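You operate a simulated robot arm through the tools that you are given. There is no shell and no other tool.

The job below is to be done with a simulated robot arm. You get a single attempt, and the scene is never put back.

Task
Dose one batch of wash aid as the dosing card says.
Fine: open the dosing valve first and shut it when the pump has stopped. Where these are worked on the way, their far stop is far enough and under half their travel is too little: dosing valve.

Only the result counts: the job must be done as asked and must still hold three seconds after the hand-in. Knocking over, shifting, dropping, spilling or breaking anything else fails it.

Robot
A 7-joint arm with a two-finger parallel gripper, fixed in place. Base frame: the origin is on the floor under the middle of its stand, x ahead of it, y to its left, z up. Units: mm, rad, N and s.
It reaches about 1247 mm from its shoulder. Its first joint turns from -2.304 to 2.304 rad. Payload 3.91 kg.
The tool frame sits at the grasp point between the pads (the TCP): z along the fingers, y along the line on which they close. The tips reach 30 mm beyond it. The gripper opens to 110 mm. The fingers are 20 mm wide and 10 mm thick; the gripper's body (48 by 112 mm) begins 55 mm behind the TCP.
Orientation is told as [roll, pitch, yaw] about the base's x, y, z axes, in that order, counted from this pose: with the fingers straight down and closing along the base's y, the tool's x points along the base's -x, its y along +y and its z along -z.

Tools
- The arm moves only by the tool step_arm. Its argument "rows" is a list that holds one entry, the list of rows, each a list of 7 numbers: the shift along the tool's x, y, z in units of 50 mm (1.0 is 50 mm), then the turn, a rotation vector about the tool's x, y, z in units of 6 degrees (1.0 is 6 degrees), then the finger opening in mm, from 0 to 110. In form: [[[tx, ty, tz, rx, ry, rz, claw], ...]]. A call has 1 to 20 rows; each row shifts and turns the commanded pose from where the row before left it, along the tool's axes as they then stand. A call with a number of a shift or a turn outside -1 to 1 is refused whole. Rows are played at 5 a second. More than 50 mm and 0.15 rad between two rows, or a gripper value outside its range, and nothing of the call is played. A pose out of reach is approached as far as the arm can. The call stops where the force on the tool passes 90 N (or 10 N more than at its start, if that is more) or the arm is blocked; 0.2 s more then pass. The fingers move at their own pace (about 108 mm/s each) and stop on an object; they squeeze with about 24 N. The grip force told is the motor's: it shows also when the fingers shut on nothing. Time passes only in rows, and 0.2 s behind the last, so rows that do not move let the fingers close. The reply holds the time, the measured pose of the TCP, the force on the tool along the base axes, the opening and the grip force, in the units named above and with some noise, with the torque about the TCP (base axes, N m) and any sound that the robot's microphone picked up, and new pictures: "show" is both (left out), scene, wrist or none.
- Cameras (640 x 400 px; columns grow to the right, rows downward): "scene" is fixed at [400, -651, 1656.5]; the picture's right is [0.97, -0.22, 0.00], its down [-0.08, -0.33, -0.94] and it looks along [0.21, 0.92, -0.34] (base axes); focal length 338 px, centre (320, 200). "wrist" rides on the gripper at [72, 17, -103] in the tool frame; the picture's right is [-0.23, 0.97, 0.00], its down [-0.76, -0.18, -0.62] and it looks along [-0.61, -0.14, 0.78] (tool axes); focal length 222 px, centre (320, 200). There is no depth. A picture from a camera that has moved, and an enlarged one, comes with that camera's place and axes in the base frame and with its lens.
- inspect(camera, box): a new picture of the part [left, top, right, bottom] of that camera's present view, enlarged. No time passes.
- close_job(): hands the job in; it is judged then, once.

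Places have to be worked out from the pictures, the camera data and where the tool is seen. Open the gripper and draw the arm clear of the work before you hand the job in, unless the task says otherwise.

The tools are called after ">>>" by a JSON object that holds its "name" and its "arguments". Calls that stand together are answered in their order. step_arm: Moves the arm, as the interface text tells. Its arguments: {"type":"object","properties":{"rows":{"type":"array","items":{"type":"array","items":{"type":"array","items":{"type":"number"}}}},"show":{"type":"string","enum":["both","scene","wrist","none"]}},"required":["rows"]} The other tools are called the same way: inspect (camera, box) takes an enlarged picture of a part of a camera's view; close_job () hands the job in.

At the start:

```text
clock: 0.0
tcp_pos: [371.9, 384.6, 1417.7]
ee_rot: [0.001, -0.001, 0.0]
contact_force: [0.1, 1.0, 0.2]
moment: [0.02, 0.0, -0.01]
gripper_width: 110.0
gripper_force: 0.1
```

scene: 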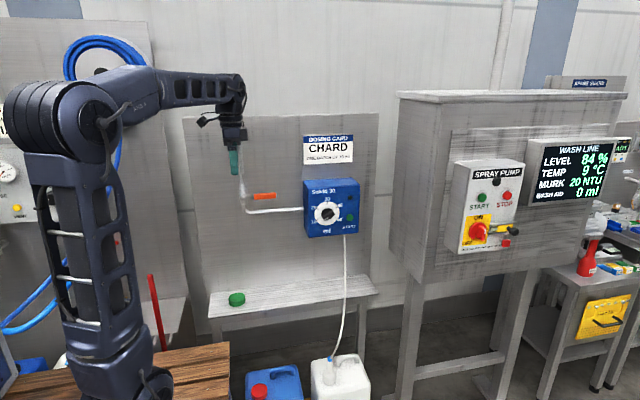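
wrist: 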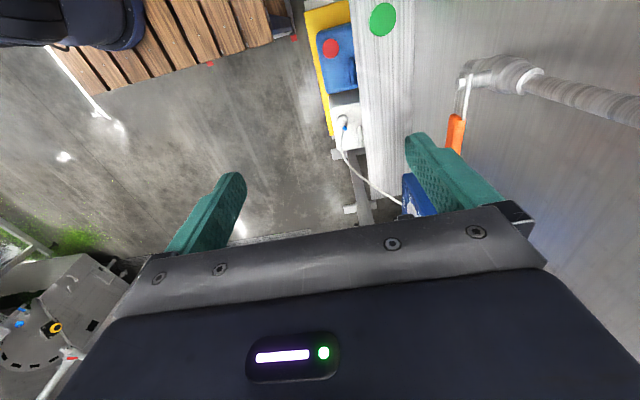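

I'll take a close look at the dosing card, the pump and the valve before moving anything.

>>> {"name": "inspect", "arguments": {"camera": "scene", "box": [290, 125, 370, 175]}}

>>> {"name": "inspect", "arguments": {"camera": "scene", "box": [290, 170, 370, 245]}}

>>> {"name": "inspect", "arguments": {"camera": "scene", "box": [220, 120, 380, 250]}}

>>> {"name": "inspect", "arguments": {"camera": "scene", "box": [440, 130, 640, 270]}}

>>> {"name": "inspect", "arguments": {"camera": "wrist", "box": [320, 0, 640, 240]}}

```text
8.00 times, centred on (330, 150) of scene
camera zoom: at [400.0, -651.0, 1656.5], right [0.97, -0.22, 0.0], down [-0.08, -0.33, -0.94], along [0.21, 0.92, -0.34], focal length 2707 px, centre (240, 600)
```

zoom: 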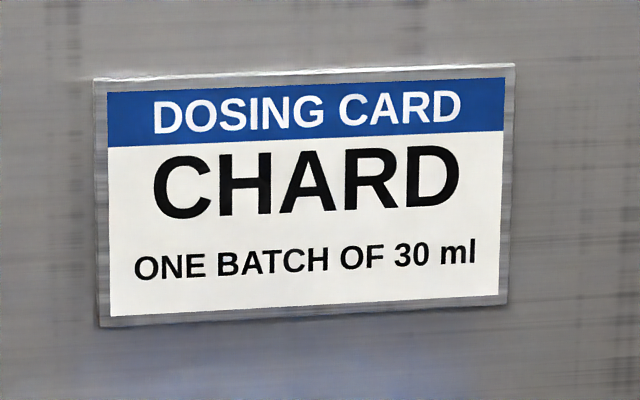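

```text
5.33 times, centred on (330, 208) of scene
camera zoom: at [400.0, -651.0, 1656.5], right [0.97, -0.22, 0.0], down [-0.08, -0.33, -0.94], along [0.21, 0.92, -0.34], focal length 1804 px, centre (267, 160)
```

zoom: 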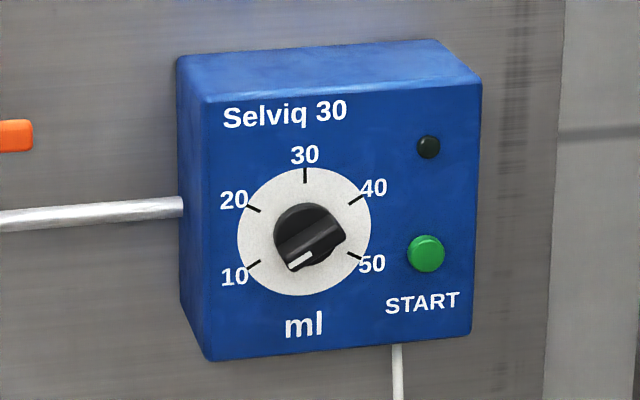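

```text
3.08 times, centred on (300, 185) of scene
camera zoom: at [400.0, -651.0, 1656.5], right [0.97, -0.22, 0.0], down [-0.08, -0.33, -0.94], along [0.21, 0.92, -0.34], focal length 1041 px, centre (382, 246)
```

zoom: 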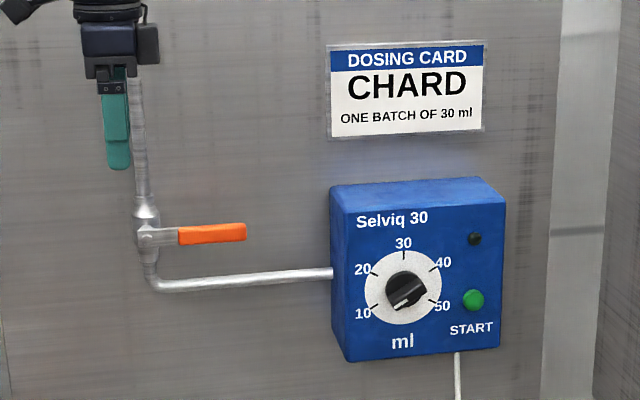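

```text
2.86 times, centred on (540, 200) of scene
camera zoom: at [400.0, -651.0, 1656.5], right [0.97, -0.22, 0.0], down [-0.08, -0.33, -0.94], along [0.21, 0.92, -0.34], focal length 967 px, centre (-309, 200)
```

zoom: 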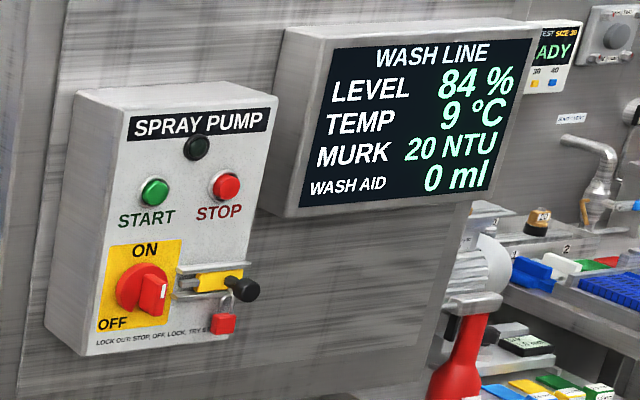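

```text
1.67 times, centred on (480, 120) of wrist
camera zoom: at [300.8, 402.0, 1521.8], right [0.23, 0.97, 0.0], down [0.76, -0.18, 0.62], along [0.61, -0.14, -0.78], focal length 370 px, centre (53, 333)
```

zoom: 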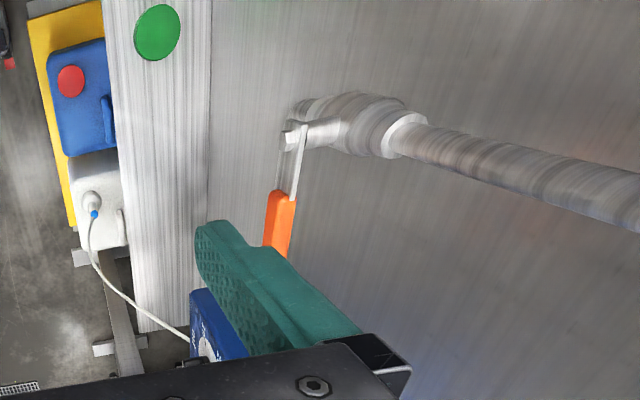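

The card asks for 30 ml; the pump dial appears to sit at 10, and the orange valve lever stands across its pipe, so it is shut. I draw back from the panel, then swing the fingers from straight down to pointing at the panel (+y).

>>> {"name": "step_arm", "arguments": {"rows": [[[0, -1, 0, 0, 0, 0, 110], [0, -1, 0, 0, 0, 0, 110], [0, 0, 0, -1, 0, 0, 110], [0, 0, 0, -1, 0, 0, 110], [0, 0, 0, -1, 0, 0, 110], [0, 0, 0, -1, 0, 0, 110], [0, 0, 0, -1, 0, 0, 110], [0, 0, 0, -1, 0, 0, 110], [0, 0, 0, -1, 0, 0, 110], [0, 0, 0, -1, 0, 0, 110]]], "show": "both"}}

```text
clock: 2.2
tcp_pos: [372.4, 283.5, 1418.4]
ee_rot: [0.838, 0.001, -0.002]
contact_force: [-0.5, -0.4, 0.6]
moment: [-0.01, 0.05, 0.0]
gripper_width: 110.0
gripper_force: 0.1
camera wrist: at [300.6, 219.6, 1499.9], right [0.23, 0.65, 0.72], down [0.76, -0.58, 0.28], along [0.61, 0.49, -0.63], focal length 222 px, centre (320, 200)
```

scene: 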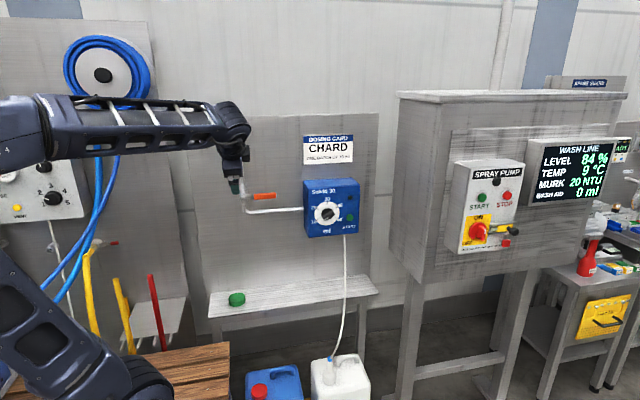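
wrist: 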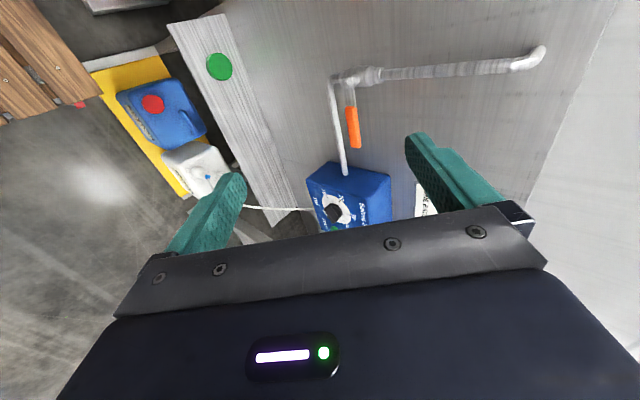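

The view is clear and nothing was touched. I zoom in with the wrist camera to fix the positions of the lever and the pump.

>>> {"name": "inspect", "arguments": {"camera": "wrist", "box": [290, 50, 450, 250]}}

>>> {"name": "inspect", "arguments": {"camera": "scene", "box": [220, 160, 300, 220]}}

>>> {"name": "inspect", "arguments": {"camera": "scene", "box": [0, 100, 220, 300]}}

```text
2.00 times, centred on (370, 150) of wrist
camera zoom: at [300.6, 219.6, 1499.9], right [0.23, 0.65, 0.72], down [0.76, -0.58, 0.28], along [0.61, 0.49, -0.63], focal length 444 px, centre (220, 300)
```

zoom: 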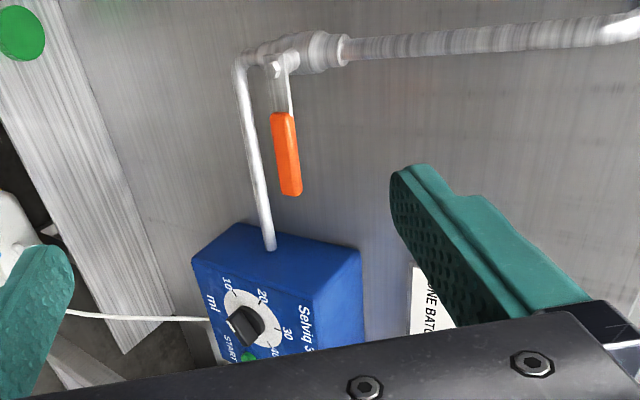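

```text
6.67 times, centred on (260, 190) of scene
camera zoom: at [400.0, -651.0, 1656.5], right [0.97, -0.22, 0.0], down [-0.08, -0.33, -0.94], along [0.21, 0.92, -0.34], focal length 2256 px, centre (720, 267)
```

zoom: 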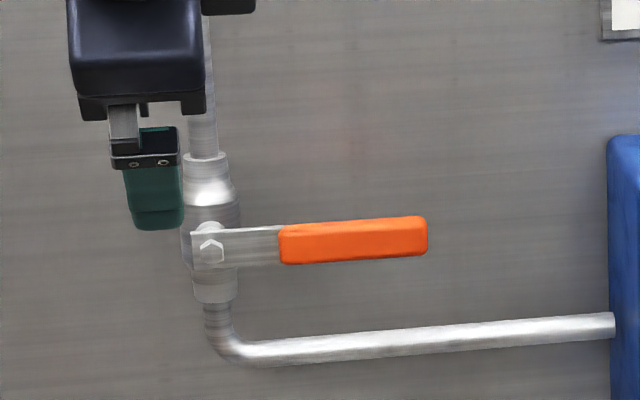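

```text
2.00 times, centred on (110, 200) of scene
camera zoom: at [400.0, -651.0, 1656.5], right [0.97, -0.22, 0.0], down [-0.08, -0.33, -0.94], along [0.21, 0.92, -0.34], focal length 677 px, centre (740, 200)
```

zoom: 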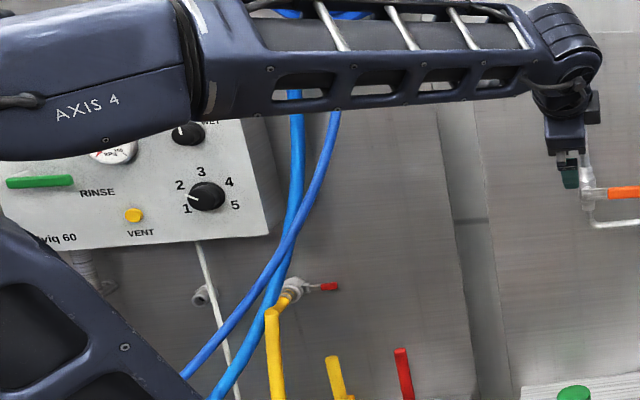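

Both views agree: the valve's pivot is near (386, 535, 1250) with the lever's end near x=500, the pump dial near (693, 522, 1161) and START near (783, 515, 1142). I finish the turn to horizontal, then move toward a spot in front of the lever.

>>> {"name": "step_arm", "arguments": {"rows": [[[0, 0, 0, -1, 0, 0, 110], [0, 0, 0, -1, 0, 0, 110], [0, 0, 0, -1, 0, 0, 110], [0, 0, 0, -1, 0, 0, 110], [0, 0, 0, -1, 0, 0, 110], [0, 0, 0, -1, 0, 0, 110], [0, 0, 0, -1, 0, 0, 110], [-0.6, -0.8, 0, 0, 0, 0, 110], [-0.6, -0.8, 0, 0, 0, 0, 110], [-0.6, -0.8, 0, 0, 0, 0, 110], [-0.2, -0.9, 0.6, 0, 0, 0, 110]]], "show": "both"}}

```text
refused: row 11 steps farther than a row can; nothing moved
```

The last row was slightly too long a step, so nothing moved. I resend it with a shorter one.

>>> {"name": "step_arm", "arguments": {"rows": [[[0, 0, 0, -1, 0, 0, 110], [0, 0, 0, -1, 0, 0, 110], [0, 0, 0, -1, 0, 0, 110], [0, 0, 0, -1, 0, 0, 110], [0, 0, 0, -1, 0, 0, 110], [0, 0, 0, -1, 0, 0, 110], [0, 0, 0, -1, 0, 0, 110], [-0.5, -0.8, 0, 0, 0, 0, 110], [-0.5, -0.8, 0, 0, 0, 0, 110], [-0.5, -0.8, 0, 0, 0, 0, 110], [-0.5, -0.8, 0, 0, 0, 0, 110]]], "show": "both"}}

```text
clock: 4.6
tcp_pos: [470.9, 284.4, 1259.1]
ee_rot: [1.572, -0.002, 0.0]
contact_force: [-0.7, -0.4, -0.1]
moment: [-0.05, -0.02, -0.06]
gripper_width: 109.9
gripper_force: 0.2
camera wrist: at [399.2, 181.1, 1274.7], right [0.23, 0.0, 0.97], down [0.76, -0.62, -0.18], along [0.61, 0.78, -0.14], focal length 222 px, centre (320, 200)
```

scene: 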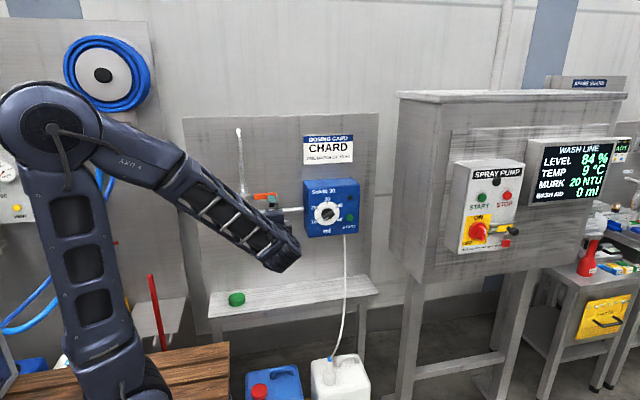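
wrist: 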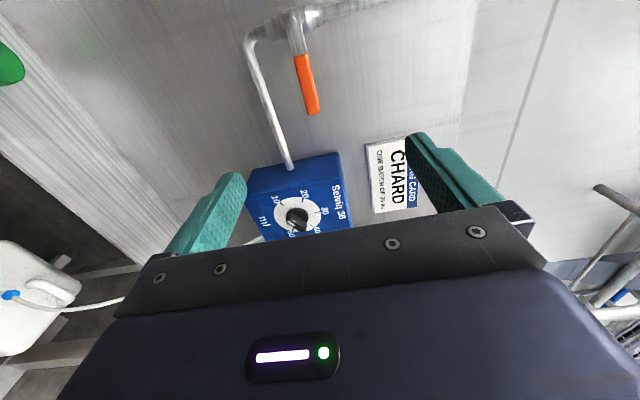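

The fingers now point at the panel. I zoom in to refine the lever and the dial.

>>> {"name": "inspect", "arguments": {"camera": "wrist", "box": [230, 0, 390, 120]}}

>>> {"name": "inspect", "arguments": {"camera": "wrist", "box": [240, 140, 370, 250]}}

>>> {"name": "inspect", "arguments": {"camera": "scene", "box": [220, 170, 380, 270]}}

```text
3.33 times, centred on (310, 60) of wrist
camera zoom: at [399.2, 181.1, 1274.7], right [0.23, 0.0, 0.97], down [0.76, -0.62, -0.18], along [0.61, 0.78, -0.14], focal length 740 px, centre (353, 667)
```

zoom: 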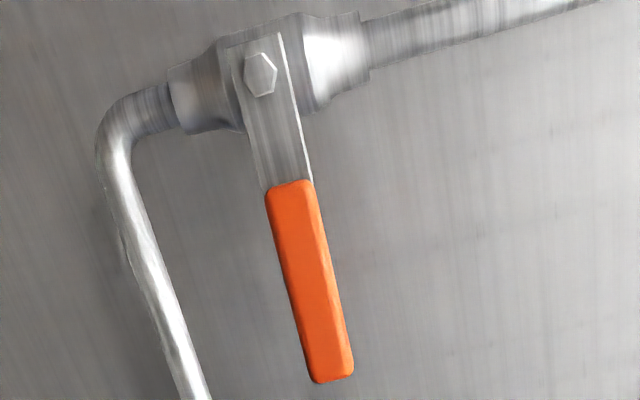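

```text
3.64 times, centred on (305, 195) of wrist
camera zoom: at [399.2, 181.1, 1274.7], right [0.23, 0.0, 0.97], down [0.76, -0.62, -0.18], along [0.61, 0.78, -0.14], focal length 808 px, centre (374, 218)
```

zoom: 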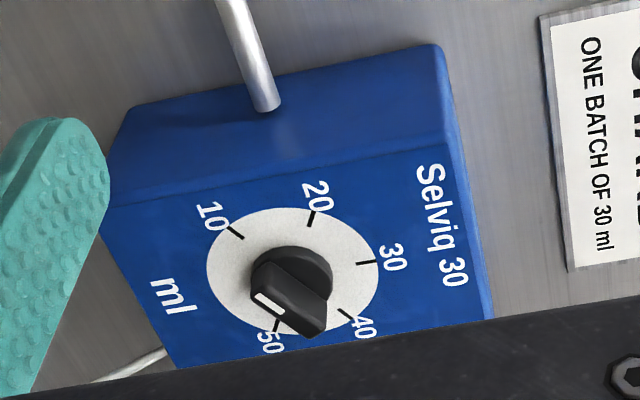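

```text
4.00 times, centred on (300, 220) of scene
camera zoom: at [400.0, -651.0, 1656.5], right [0.97, -0.22, 0.0], down [-0.08, -0.33, -0.94], along [0.21, 0.92, -0.34], focal length 1353 px, centre (400, 120)
```

zoom: 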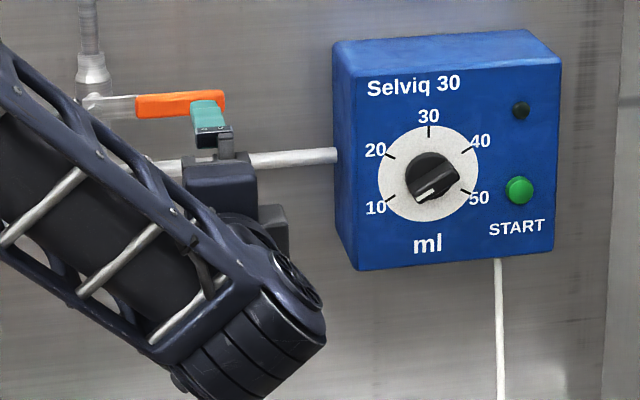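

I need the dial pointer's angle more exactly, so I enlarge it in both views.

>>> {"name": "inspect", "arguments": {"camera": "scene", "box": [312, 196, 344, 232]}}

>>> {"name": "inspect", "arguments": {"camera": "wrist", "box": [270, 185, 330, 240]}}

```text
11.11 times, centred on (328, 214) of scene
camera zoom: at [400.0, -651.0, 1656.5], right [0.97, -0.22, 0.0], down [-0.08, -0.33, -0.94], along [0.21, 0.92, -0.34], focal length 3759 px, centre (231, 44)
```

zoom: 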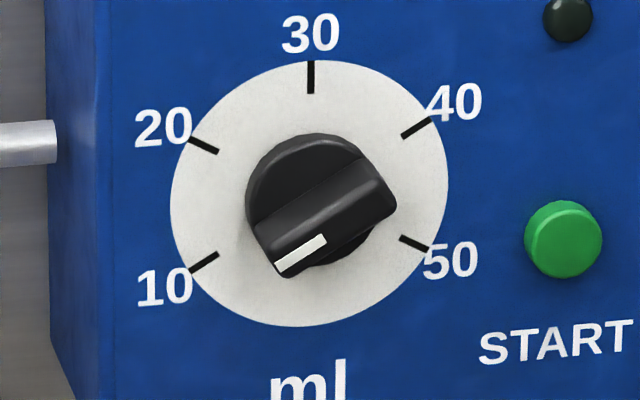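

```text
7.27 times, centred on (300, 212) of wrist
camera zoom: at [399.2, 181.1, 1274.7], right [0.23, 0.0, 0.97], down [0.76, -0.62, -0.18], along [0.61, 0.78, -0.14], focal length 1615 px, centre (466, 109)
```

zoom: 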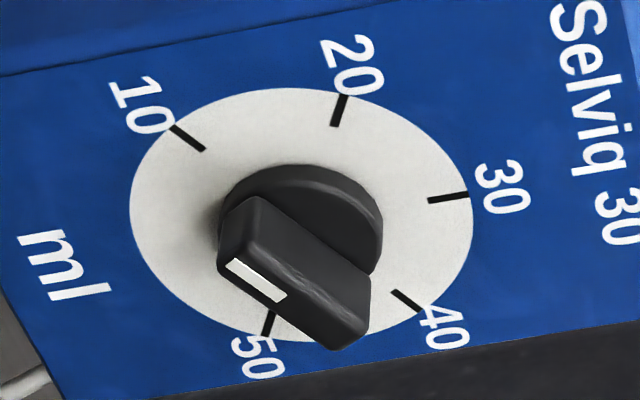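

The dial pointer is parallel to the "10" tick, so the dial must go 120° clockwise to reach 30. The lever runs from the pivot (389, 533, ~1246) to x≈505, so I line up on its handle at x≈479 and go nearer with open fingers.

>>> {"name": "step_arm", "arguments": {"rows": [[[-0.16, -0.26, 0, 0, 0, 0, 110], [0, 0, 0.8, 0, 0, 0, 110], [0, 0, 0.8, 0, 0, 0, 110], [0, 0, 0.8, 0, 0, 0, 110], [0, 0, 0.8, 0, 0, 0, 110]]], "show": "both"}}

```text
clock: 5.8
tcp_pos: [479.0, 444.9, 1247.2]
ee_rot: [1.569, 0.0, 0.0]
contact_force: [-0.4, -0.5, 0.7]
moment: [-0.04, -0.01, -0.04]
gripper_width: 110.0
gripper_force: 0.0
camera wrist: at [407.3, 342.5, 1263.0], right [0.23, 0.0, 0.97], down [0.76, -0.62, -0.18], along [0.61, 0.78, -0.14], focal length 222 px, centre (320, 200)
```

scene: 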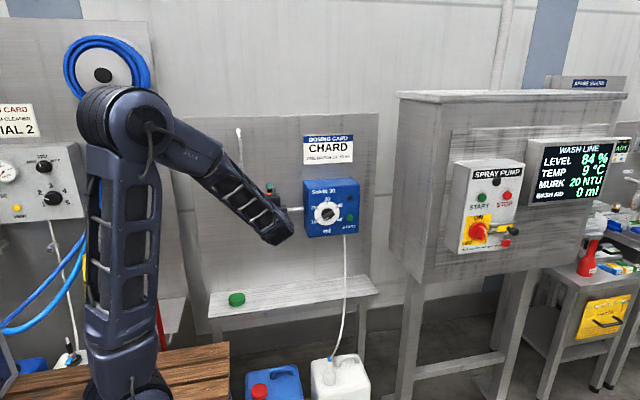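
wrist: 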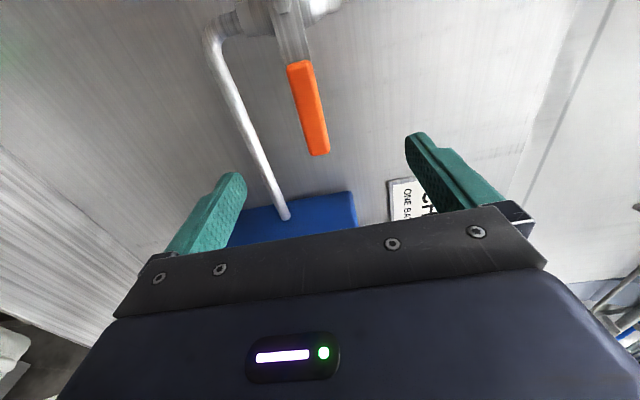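

A second card on the left panel has come into view. I read it to be sure which station holds the wash aid, and check the lever in the wrist view.

>>> {"name": "inspect", "arguments": {"camera": "scene", "box": [0, 90, 100, 250]}}

>>> {"name": "inspect", "arguments": {"camera": "wrist", "box": [200, 0, 400, 170]}}

>>> {"name": "inspect", "arguments": {"camera": "scene", "box": [230, 340, 390, 400]}}

>>> {"name": "inspect", "arguments": {"camera": "scene", "box": [540, 60, 640, 160]}}

```text
2.50 times, centred on (50, 170) of scene
camera zoom: at [400.0, -651.0, 1656.5], right [0.97, -0.22, 0.0], down [-0.08, -0.33, -0.94], along [0.21, 0.92, -0.34], focal length 846 px, centre (995, 275)
```

zoom: 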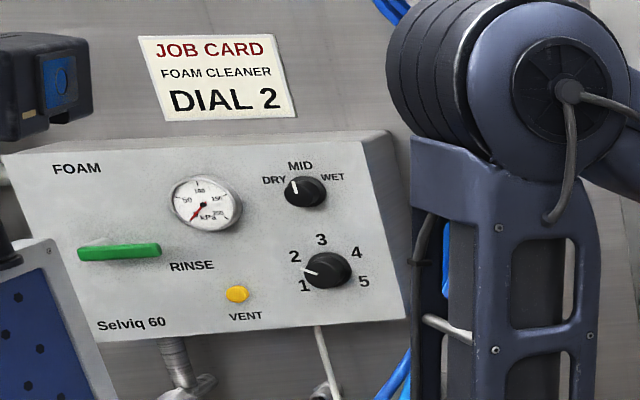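

```text
2.35 times, centred on (300, 85) of wrist
camera zoom: at [407.3, 342.5, 1263.0], right [0.23, 0.0, 0.97], down [0.76, -0.62, -0.18], along [0.61, 0.78, -0.14], focal length 523 px, centre (367, 471)
```

zoom: 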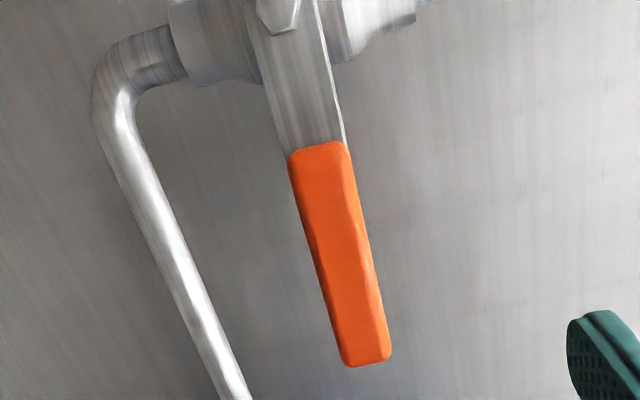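

```text
4.00 times, centred on (310, 370) of scene
camera zoom: at [400.0, -651.0, 1656.5], right [0.97, -0.22, 0.0], down [-0.08, -0.33, -0.94], along [0.21, 0.92, -0.34], focal length 1353 px, centre (360, -480)
```

zoom: 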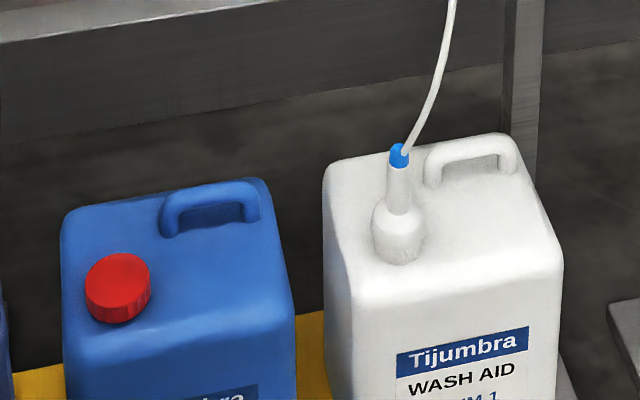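

```text
4.00 times, centred on (590, 110) of scene
camera zoom: at [400.0, -651.0, 1656.5], right [0.97, -0.22, 0.0], down [-0.08, -0.33, -0.94], along [0.21, 0.92, -0.34], focal length 1353 px, centre (-760, 560)
```

zoom: 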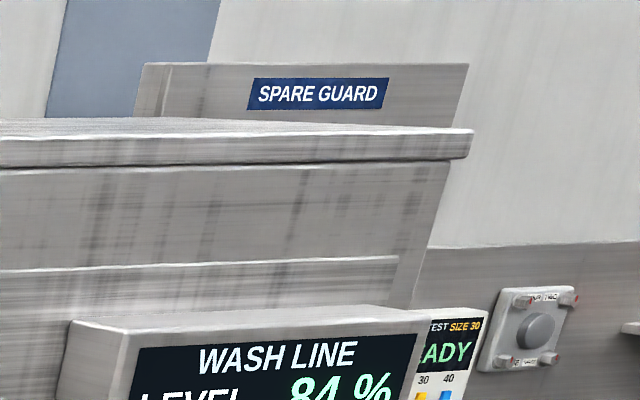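

The left panel is a foam cleaner and the can feeding the Selviq 30 pump is labelled WASH AID, so this is the right station. The wrist view puts the handle at z≈1242 and about 20 mm high; I narrow the fingers to 46 mm, lower 5 mm and slide them over it.

>>> {"name": "step_arm", "arguments": {"rows": [[[0, -0.1, 0, 0, 0, 0, 46], [0, 0, 0, 0, 0, 0, 46], [0, 0, 0.5, 0, 0, 0, 46], [0, 0, 0.5, 0, 0, 0, 46], [0, 0, 0.4, 0, 0, 0, 46]]], "show": "both"}}

```text
clock: 7.0
tcp_pos: [480.7, 515.8, 1240.1]
ee_rot: [1.571, -0.001, 0.001]
contact_force: [0.9, -0.8, 0.4]
moment: [0.01, -0.02, 0.02]
gripper_width: 45.7
gripper_force: 0.1
camera wrist: at [408.6, 412.5, 1257.6], right [0.23, 0.0, 0.97], down [0.76, -0.62, -0.18], along [0.61, 0.78, -0.14], focal length 222 px, centre (320, 200)
```

scene: 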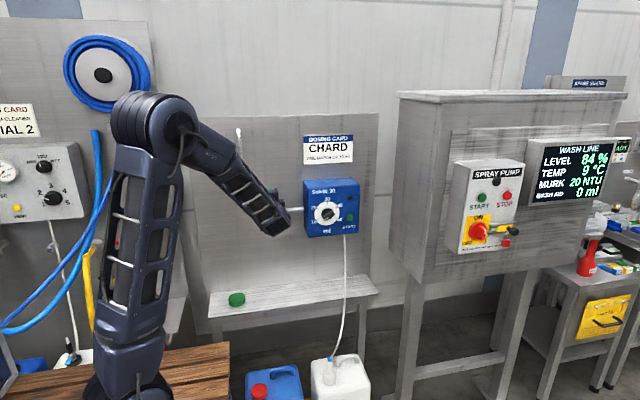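
wrist: 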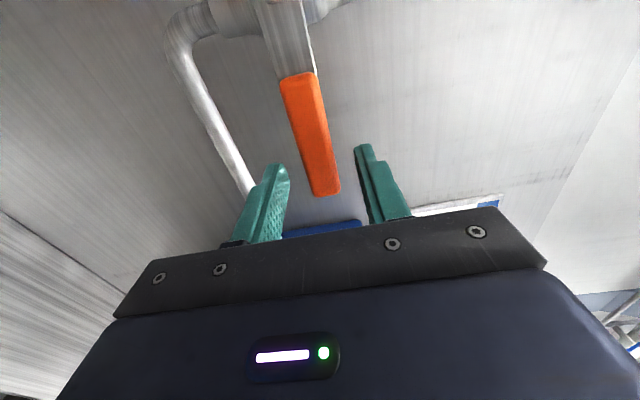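

The fingers straddle the handle with tips about 10 mm past it. I centre on z≈1243, narrow to 30 mm, then try turning the lever up (counter-clockwise) by 18° along its arc, watching the force.

>>> {"name": "step_arm", "arguments": {"rows": [[[0, 0.06, 0, 0, 0, 0, 30], [0, 0, 0, 0, 0, 0, 30], [0.01, 0.19, 0, 0, 0, -1, 30], [0.01, 0.19, 0, 0, 0, -1, 30]]], "show": "both"}}

```text
clock: 8.0
tcp_pos: [478.1, 514.0, 1263.5]
ee_rot: [1.571, -0.21, -0.003]
contact_force: [0.5, 0.2, -1.3]
moment: [0.0, 0.03, 0.03]
gripper_width: 30.7
gripper_force: 0.5
camera wrist: at [404.7, 411.9, 1264.2], right [0.02, 0.0, 1.0], down [0.78, -0.62, -0.02], along [0.62, 0.78, -0.01], focal length 222 px, centre (320, 200)
```

scene: 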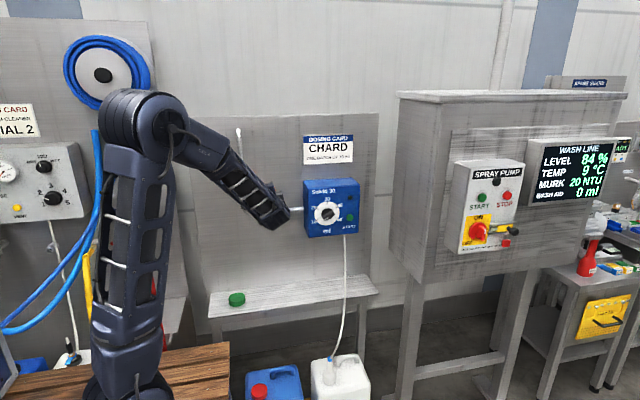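
wrist: 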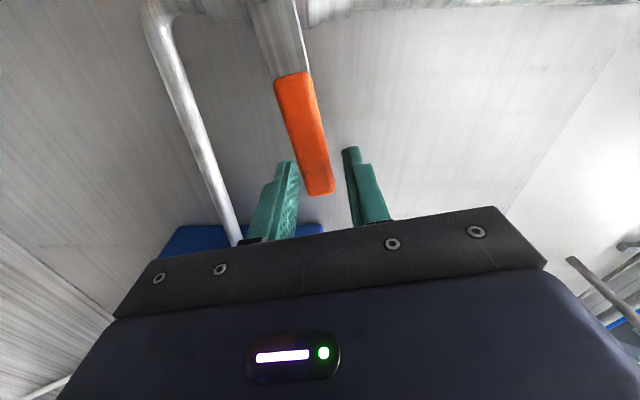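

The lever followed upward with only about 1 N, so up is the opening direction. I keep following the arc in part steps.

>>> {"name": "step_arm", "arguments": {"rows": [[[0.01, 0.19, 0, 0, 0, -1, 30], [0.01, 0.19, 0, 0, 0, -1, 30], [0.01, 0.19, 0, 0, 0, -1, 30], [0.01, 0.19, 0, 0, 0, -1, 30], [0.01, 0.19, 0, 0, 0, -1, 30], [0.01, 0.19, 0, 0, 0, -1, 30], [0.01, 0.19, 0, 0, 0, -1, 30]]], "show": "both"}}

```text
clock: 9.6
tcp_pos: [443.1, 515.5, 1317.0]
ee_rot: [1.57, -0.944, -0.001]
contact_force: [0.6, -0.2, -0.1]
moment: [0.01, 0.01, 0.0]
gripper_width: 30.1
gripper_force: 0.1
camera wrist: at [387.7, 412.4, 1268.3], right [-0.66, 0.0, 0.76], down [0.59, -0.62, 0.51], along [0.47, 0.78, 0.41], focal length 222 px, centre (320, 200)
```

scene: 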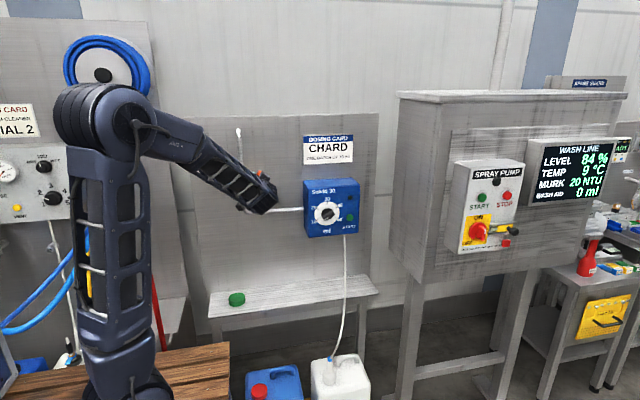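
wrist: 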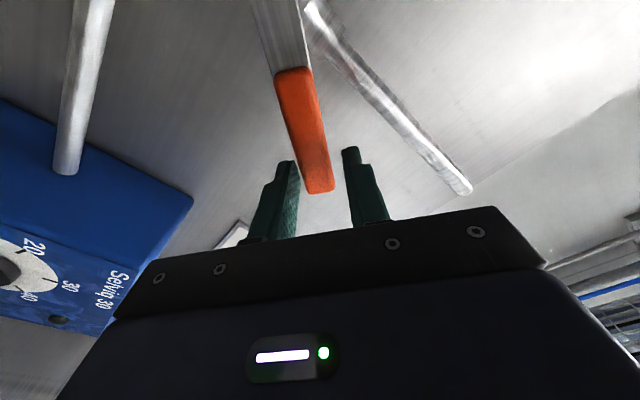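

The lever follows with hardly any force, now at about 54°. I go on toward 90°, stopping just before the pipe to look.

>>> {"name": "step_arm", "arguments": {"rows": [[[0.01, 0.19, 0, 0, 0, -1, 30], [0.01, 0.19, 0, 0, 0, -1, 30], [0.01, 0.19, 0, 0, 0, -1, 30], [0.01, 0.19, 0, 0, 0, -1, 30], [0.01, 0.19, 0, 0, 0, -1, 30]]], "show": "both"}}

```text
clock: 10.8
tcp_pos: [398.7, 514.7, 1333.2]
ee_rot: [1.572, -1.466, -0.001]
contact_force: [-0.3, 0.5, -1.2]
moment: [-0.01, -0.02, -0.02]
gripper_width: 29.9
gripper_force: 0.1
camera wrist: at [374.8, 411.7, 1263.8], right [-0.95, 0.0, 0.33], down [0.26, -0.62, 0.74], along [0.2, 0.78, 0.59], focal length 222 px, centre (320, 200)
```

scene: 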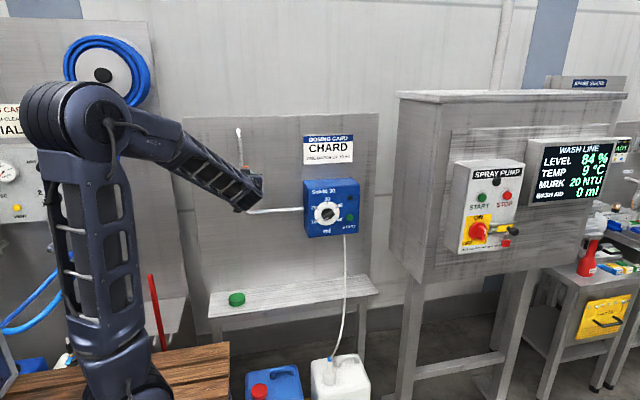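
wrist: 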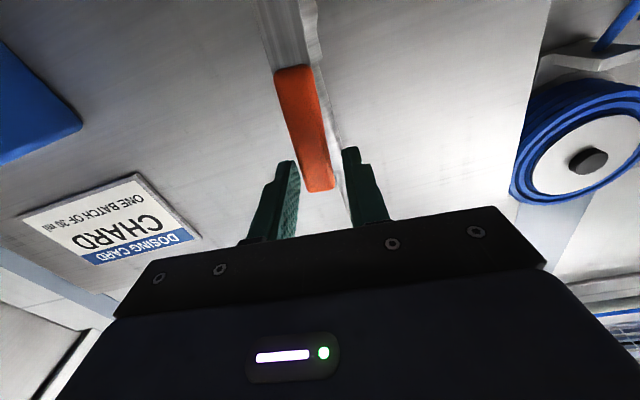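

At 84° now, with the lever still moving freely. I go on to 90° and press on gently to find the far stop.

>>> {"name": "step_arm", "arguments": {"rows": [[[0.01, 0.19, 0, 0, 0, -1, 30], [0, 0.06, 0, 0, 0, 0, 30], [0, 0.06, 0, 0, 0, 0, 30]]], "show": "both"}}

```text
clock: 11.6
tcp_pos: [384.2, 514.9, 1334.5]
ee_rot: [-1.623, -1.572, -3.089]
contact_force: [6.7, 1.6, 0.7]
moment: [0.08, -0.08, -0.13]
gripper_width: 33.2
gripper_force: 3.0
camera wrist: at [368.1, 411.7, 1261.9], right [-0.97, 0.0, 0.23], down [0.18, -0.62, 0.76], along [0.14, 0.78, 0.61], focal length 222 px, centre (320, 200)
```

scene: 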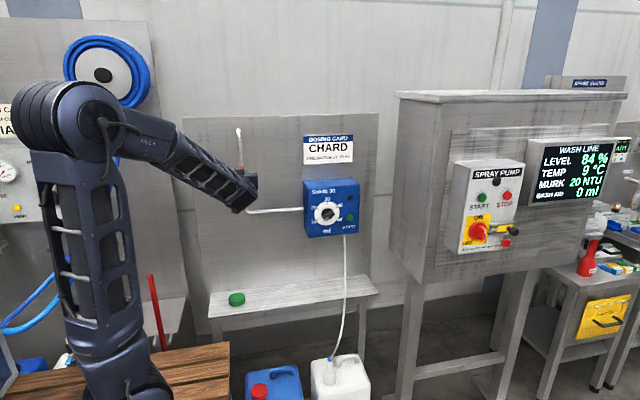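
wrist: 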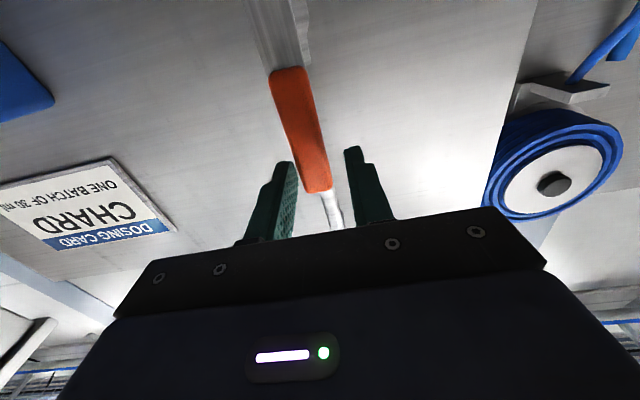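

The force rose to about 7 N as the lever met its far stop, standing vertical along the pipe: the valve is open. I ease off to centre, widen the fingers and withdraw straight back.

>>> {"name": "step_arm", "arguments": {"rows": [[[0, -0.1, 0, 0, 0, 0, 44], [0, 0, 0, 0, 0, 0, 44], [0, 0, -0.5, 0, 0, 0, 44], [0, 0, -0.8, 0, 0, 0, 44], [0, 0, -0.9, 0, 0, 0, 44]]], "show": "both"}}

```text
clock: 12.8
tcp_pos: [389.4, 402.7, 1334.7]
ee_rot: [-0.111, -1.572, 1.68]
contact_force: [0.1, 0.2, -0.5]
moment: [0.01, 0.02, -0.02]
gripper_width: 44.1
gripper_force: 0.0
camera wrist: at [373.1, 301.6, 1262.0], right [-0.97, 0.0, 0.23], down [0.18, -0.62, 0.76], along [0.14, 0.78, 0.61], focal length 222 px, centre (320, 200)
```

scene: 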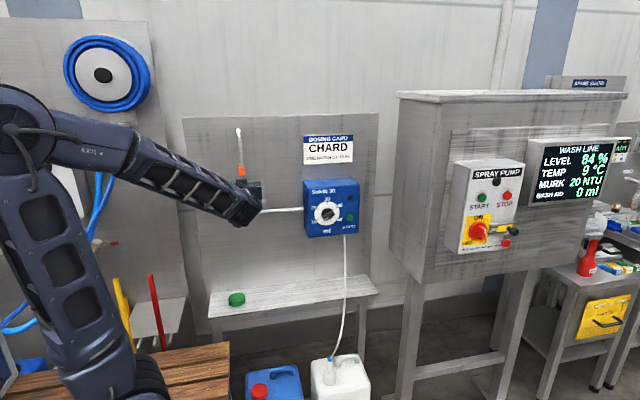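
wrist: 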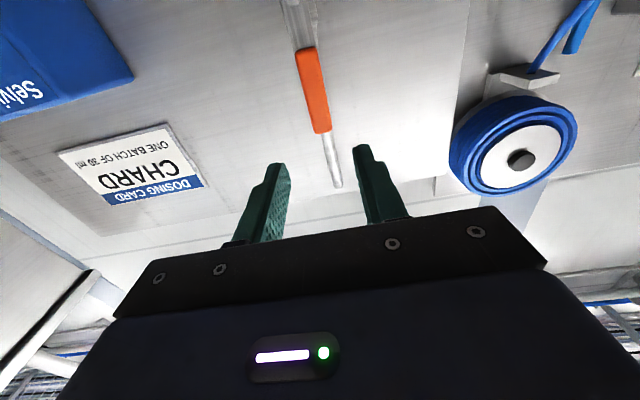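

The lever stays vertical: open. Next the dial: I move in front of it at (693, 403, 1161) and turn the wrist so the fingers will close across the dial's bar (30° counter-clockwise of neutral).

>>> {"name": "step_arm", "arguments": {"rows": [[[0.435, -0.76, 0, 0, 0, 0, 60], [0.435, -0.76, 0, 0, 0, 0, 60], [0.435, -0.76, 0, 0, 0, 0, 60], [0.435, -0.76, 0, 0, 0, 0, 60], [0.435, -0.76, 0, 0, 0, 0, 60], [0.435, -0.76, 0, 0, 0, 0, 60], [0.435, -0.76, 0, 0, 0, 0, 60], [0.435, -0.76, 0, 0, 0, 0, 60], [0, 0, 0, 0, 0, 1, 60], [0, 0, 0, 0, 0, 1, 60], [0, 0, 0, 0, 0, 1, 60], [0, 0, 0, 0, 0, 1, 60], [0, 0, 0, 0, 0, 1, 60], [0, 0, 0, 0, 0, 1, 60], [0, 0, 0, 0, 0, 1, 60], [0, 0, 0, 0, 0, 1, 60], [0, 0, 0, 0, 0, 1, 60], [0, 0, 0, 0, 0, 1, 60]]], "show": "both"}}

```text
clock: 16.6
tcp_pos: [693.5, 404.7, 1159.7]
ee_rot: [1.572, -0.522, -0.002]
contact_force: [0.1, 0.3, -0.9]
moment: [-0.02, -0.01, 0.01]
gripper_width: 60.0
gripper_force: 0.0
camera wrist: at [622.1, 301.5, 1138.3], right [-0.29, 0.0, 0.96], down [0.75, -0.62, 0.23], along [0.6, 0.78, 0.18], focal length 222 px, centre (320, 200)
```

scene: 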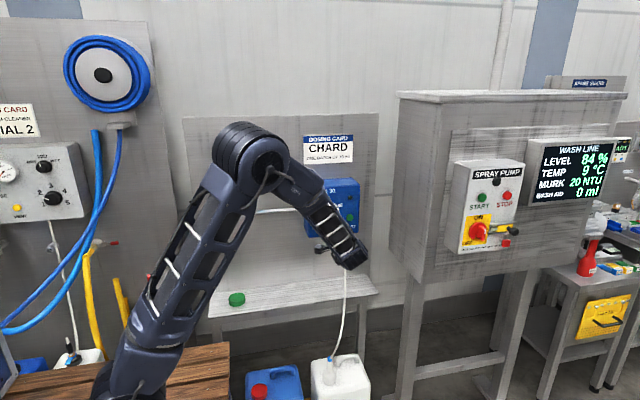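
wrist: 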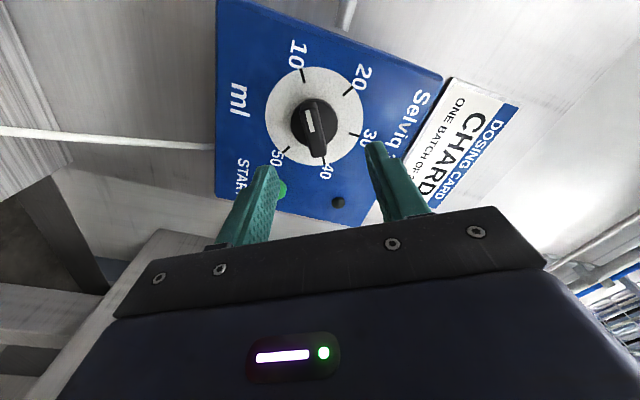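

The dial is plainly in view between the fingers. I enlarge it to measure the bar's place and angle.

>>> {"name": "inspect", "arguments": {"camera": "wrist", "box": [250, 50, 400, 210]}}

```text
2.50 times, centred on (325, 130) of wrist
camera zoom: at [622.1, 301.5, 1138.3], right [-0.29, 0.0, 0.96], down [0.75, -0.62, 0.23], along [0.6, 0.78, 0.18], focal length 555 px, centre (308, 375)
```

zoom: 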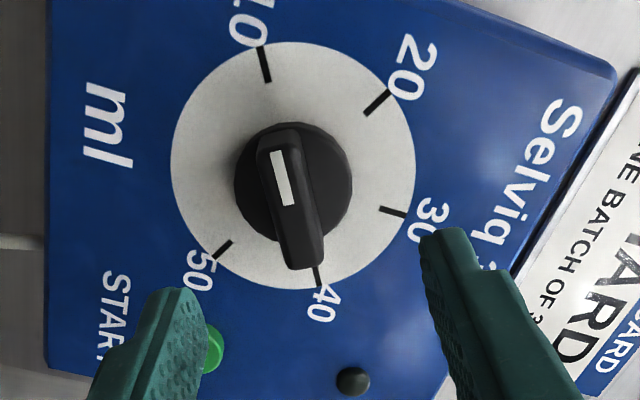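

The pointer lies exactly along the 10 tick and the bar is aligned with my fingers; the dial's centre works out near (691, 523, 1154). I correct by 5 mm down and sideways and go forward until the tips are just in front of the bar.

>>> {"name": "step_arm", "arguments": {"rows": [[[0.108, -0.088, 0, 0, 0, 0, 60], [0, 0, 0.5, 0, 0, 0, 60], [0, 0, 0.5, 0, 0, 0, 60]]], "show": "both"}}

>>> {"name": "inspect", "arguments": {"camera": "wrist", "box": [230, 50, 410, 210]}}

```text
clock: 17.4
tcp_pos: [689.8, 454.4, 1153.6]
ee_rot: [1.57, -0.525, -0.004]
contact_force: [0.0, 0.3, -0.8]
moment: [0.0, -0.01, -0.02]
gripper_width: 60.2
gripper_force: 0.1
camera wrist: at [619.5, 352.2, 1131.4], right [-0.29, 0.0, 0.96], down [0.75, -0.62, 0.23], along [0.6, 0.78, 0.18], focal length 222 px, centre (320, 200)
```

scene: 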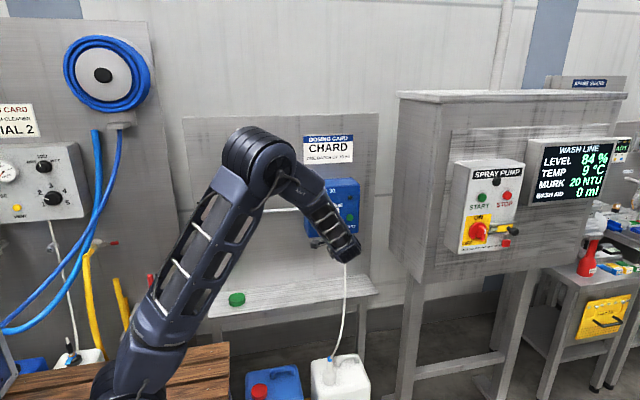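
wrist: 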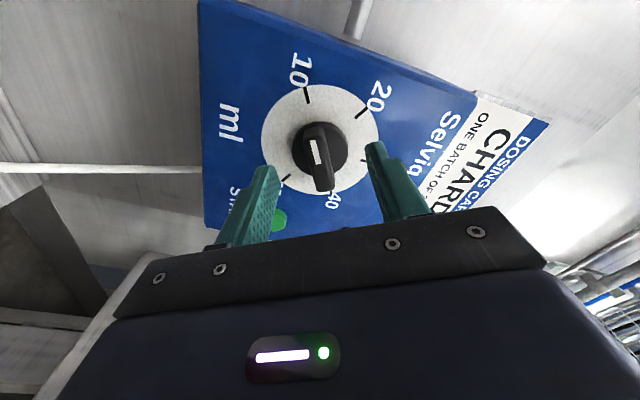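

```text
2.50 times, centred on (320, 130) of wrist
camera zoom: at [619.5, 352.2, 1131.4], right [-0.29, 0.0, 0.96], down [0.75, -0.62, 0.23], along [0.6, 0.78, 0.18], focal length 555 px, centre (320, 375)
```

zoom: 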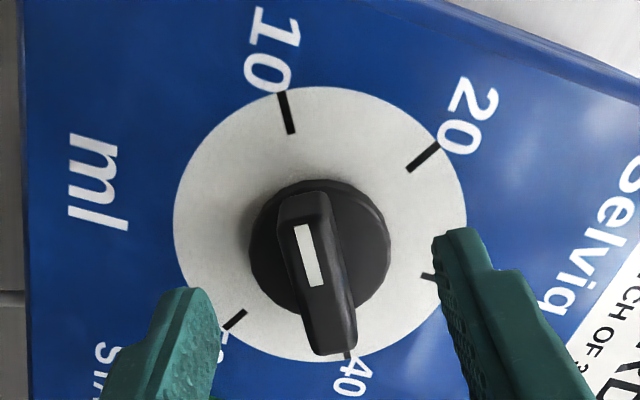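

The dial is centred within about 1 mm and the bar lies parallel to the fingers. I advance 25 mm so the tips reach about 20 mm down the bar without touching the scale, and close.

>>> {"name": "step_arm", "arguments": {"rows": [[[0, 0, 0.25, 0, 0, 0, 60], [0, 0, 0.24, 0, 0, 0, 60], [0, 0, 0, 0, 0, 0, 0], [0, 0, 0, 0, 0, 0, 0], [0, 0, 0, 0, 0, 0, 0]]], "show": "both"}}

>>> {"name": "inspect", "arguments": {"camera": "wrist", "box": [230, 70, 410, 230]}}

```text
clock: 18.6
tcp_pos: [691.2, 478.8, 1151.2]
ee_rot: [1.567, -0.521, -0.001]
contact_force: [9.5, 7.6, -27.9]
moment: [0.12, 0.28, -1.15]
gripper_width: 15.7
gripper_force: 45.1
camera wrist: at [620.8, 376.5, 1130.2], right [-0.29, 0.0, 0.96], down [0.75, -0.62, 0.23], along [0.6, 0.78, 0.18], focal length 222 px, centre (320, 200)
```

scene: 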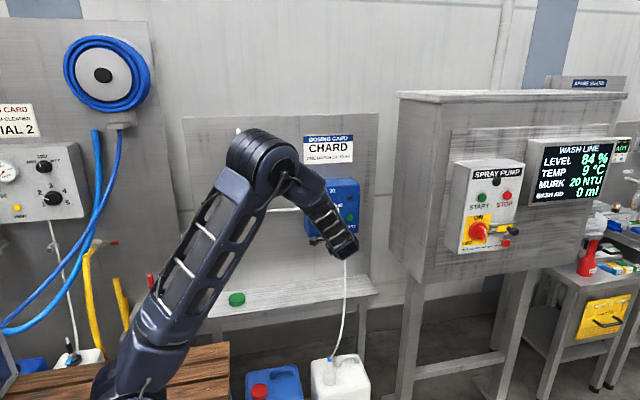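
wrist: 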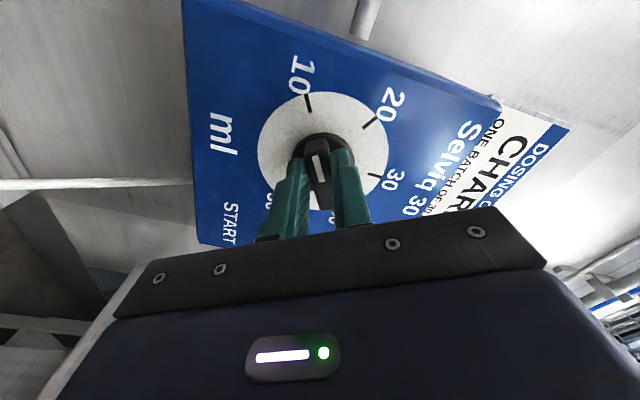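

```text
2.50 times, centred on (320, 150) of wrist
camera zoom: at [620.8, 376.5, 1130.2], right [-0.29, 0.0, 0.96], down [0.75, -0.62, 0.23], along [0.6, 0.78, 0.18], focal length 555 px, centre (320, 325)
```

zoom: 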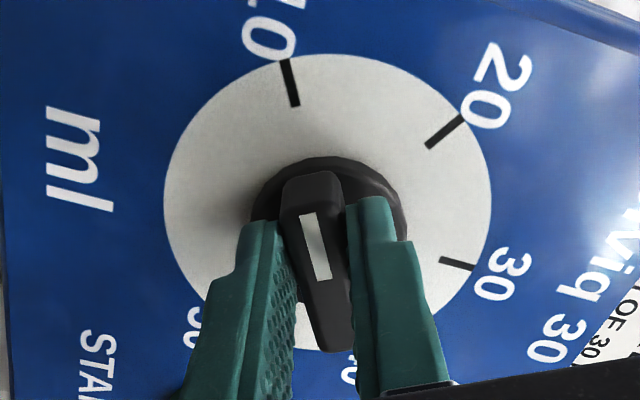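

The fingers hold the bar (15.7 mm wide), but about 29 N shows along the closing line, meaning the grip sits about 1.7 mm off the dial's axis. I shift that much toward the axis and re-read the force.

>>> {"name": "step_arm", "arguments": {"rows": [[[0, -0.034, 0, 0, 0, 0, 0], [0, 0, 0, 0, 0, 0, 0]]], "show": "none"}}

```text
clock: 19.2
tcp_pos: [692.0, 479.8, 1152.2]
ee_rot: [1.571, -0.52, -0.001]
contact_force: [2.1, -3.9, -23.3]
moment: [-0.39, 0.24, -0.13]
gripper_width: 15.8
gripper_force: 45.0
```

The force dropped to about 21 N along the closing line. I shift a further 2 mm the same way to relax it.

>>> {"name": "step_arm", "arguments": {"rows": [[[0, -0.04, 0, 0, 0, 0, 0], [0, 0, 0, 0, 0, 0, 0]]], "show": "wrist"}}

```text
clock: 19.8
tcp_pos: [692.0, 478.3, 1149.9]
ee_rot: [1.572, -0.522, -0.002]
contact_force: [-7.3, -12.8, -9.2]
moment: [-0.82, 0.06, 1.17]
gripper_width: 15.9
gripper_force: 44.8
camera wrist: at [621.3, 376.4, 1129.3], right [-0.29, 0.0, 0.96], down [0.75, -0.62, 0.23], along [0.6, 0.78, 0.18], focal length 222 px, centre (320, 200)
```

wrist: 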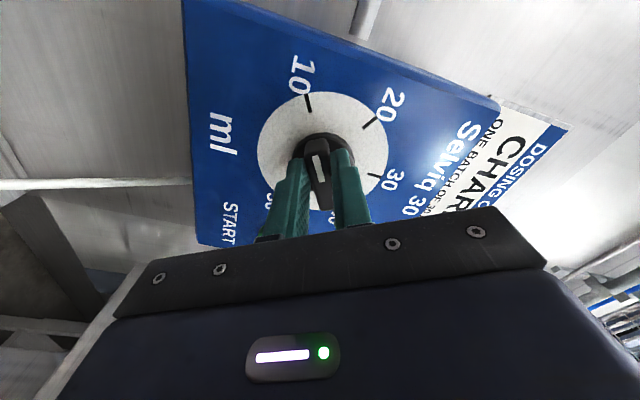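

The lateral load is now small. I begin turning the dial clockwise, 30° first, and check that it follows.

>>> {"name": "step_arm", "arguments": {"rows": [[[0, 0, 0, 0, 0, 1, 0], [0, 0, 0, 0, 0, 1, 0], [0, 0, 0, 0, 0, 1, 0], [0, 0, 0, 0, 0, 1, 0], [0, 0, 0, 0, 0, 1, 0]]], "show": "both"}}

```text
clock: 21.0
tcp_pos: [689.7, 478.4, 1156.7]
ee_rot: [1.577, -0.003, 0.001]
contact_force: [-11.5, 1.2, 61.2]
moment: [1.08, -0.61, 0.04]
gripper_width: 15.8
gripper_force: 45.2
camera wrist: at [618.7, 376.3, 1171.7], right [0.22, -0.01, 0.97], down [0.76, -0.62, -0.18], along [0.61, 0.78, -0.13], focal length 222 px, centre (320, 200)
```

scene: 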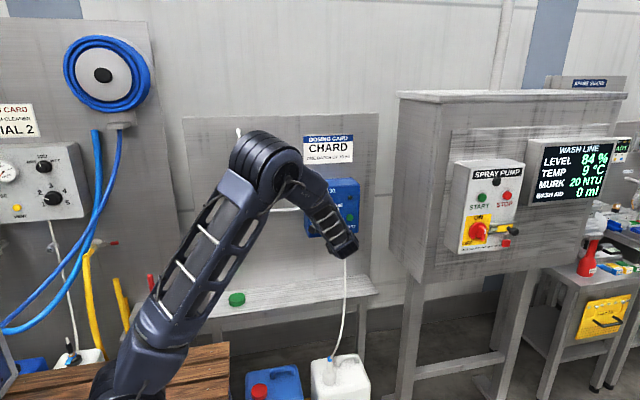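
wrist: 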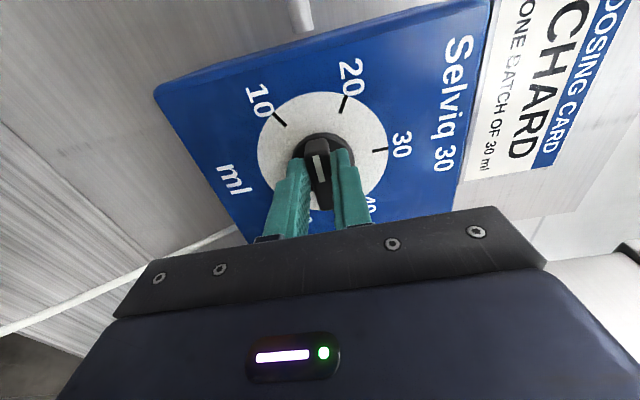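

The dial turned along, but 61 N now presses upward on the tool, so the grip is off-axis. I look closely before going further.

>>> {"name": "inspect", "arguments": {"camera": "wrist", "box": [230, 70, 410, 230]}}

>>> {"name": "inspect", "arguments": {"camera": "scene", "box": [290, 170, 370, 270]}}

```text
2.50 times, centred on (320, 150) of wrist
camera zoom: at [618.7, 376.3, 1171.7], right [0.22, -0.01, 0.97], down [0.76, -0.62, -0.18], along [0.61, 0.78, -0.13], focal length 555 px, centre (320, 325)
```

zoom: 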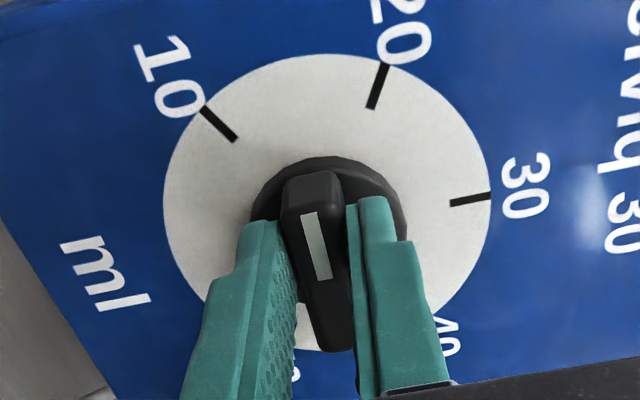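

```text
4.00 times, centred on (330, 220) of scene
camera zoom: at [400.0, -651.0, 1656.5], right [0.97, -0.22, 0.0], down [-0.08, -0.33, -0.94], along [0.21, 0.92, -0.34], focal length 1353 px, centre (280, 120)
```

zoom: 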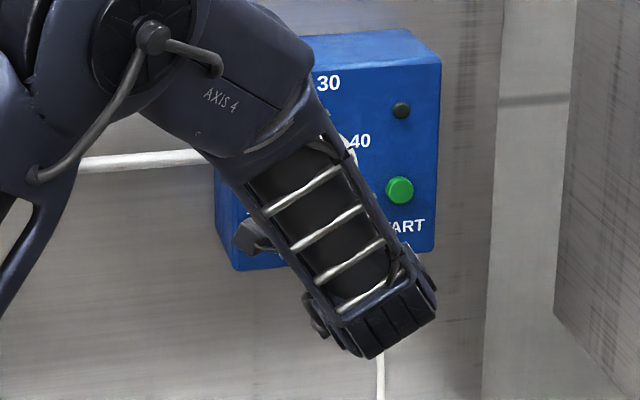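

The bar did turn with the fingers (pointer is between 10 and 20), but the tool is deflected 6.8 mm above its commanded height. I move the command up by that much to relax the load and read again.

>>> {"name": "step_arm", "arguments": {"rows": [[[0, 0.07, 0, 0, 0, 0, 0], [0, 0.066, 0, 0, 0, 0, 0], [0, 0, 0, 0, 0, 0, 0]]], "show": "none"}}

```text
clock: 21.8
tcp_pos: [690.9, 479.1, 1155.9]
ee_rot: [1.568, 0.001, -0.001]
contact_force: [-10.8, 17.7, 21.0]
moment: [0.66, -0.23, 0.19]
gripper_width: 15.7
gripper_force: 45.2
```

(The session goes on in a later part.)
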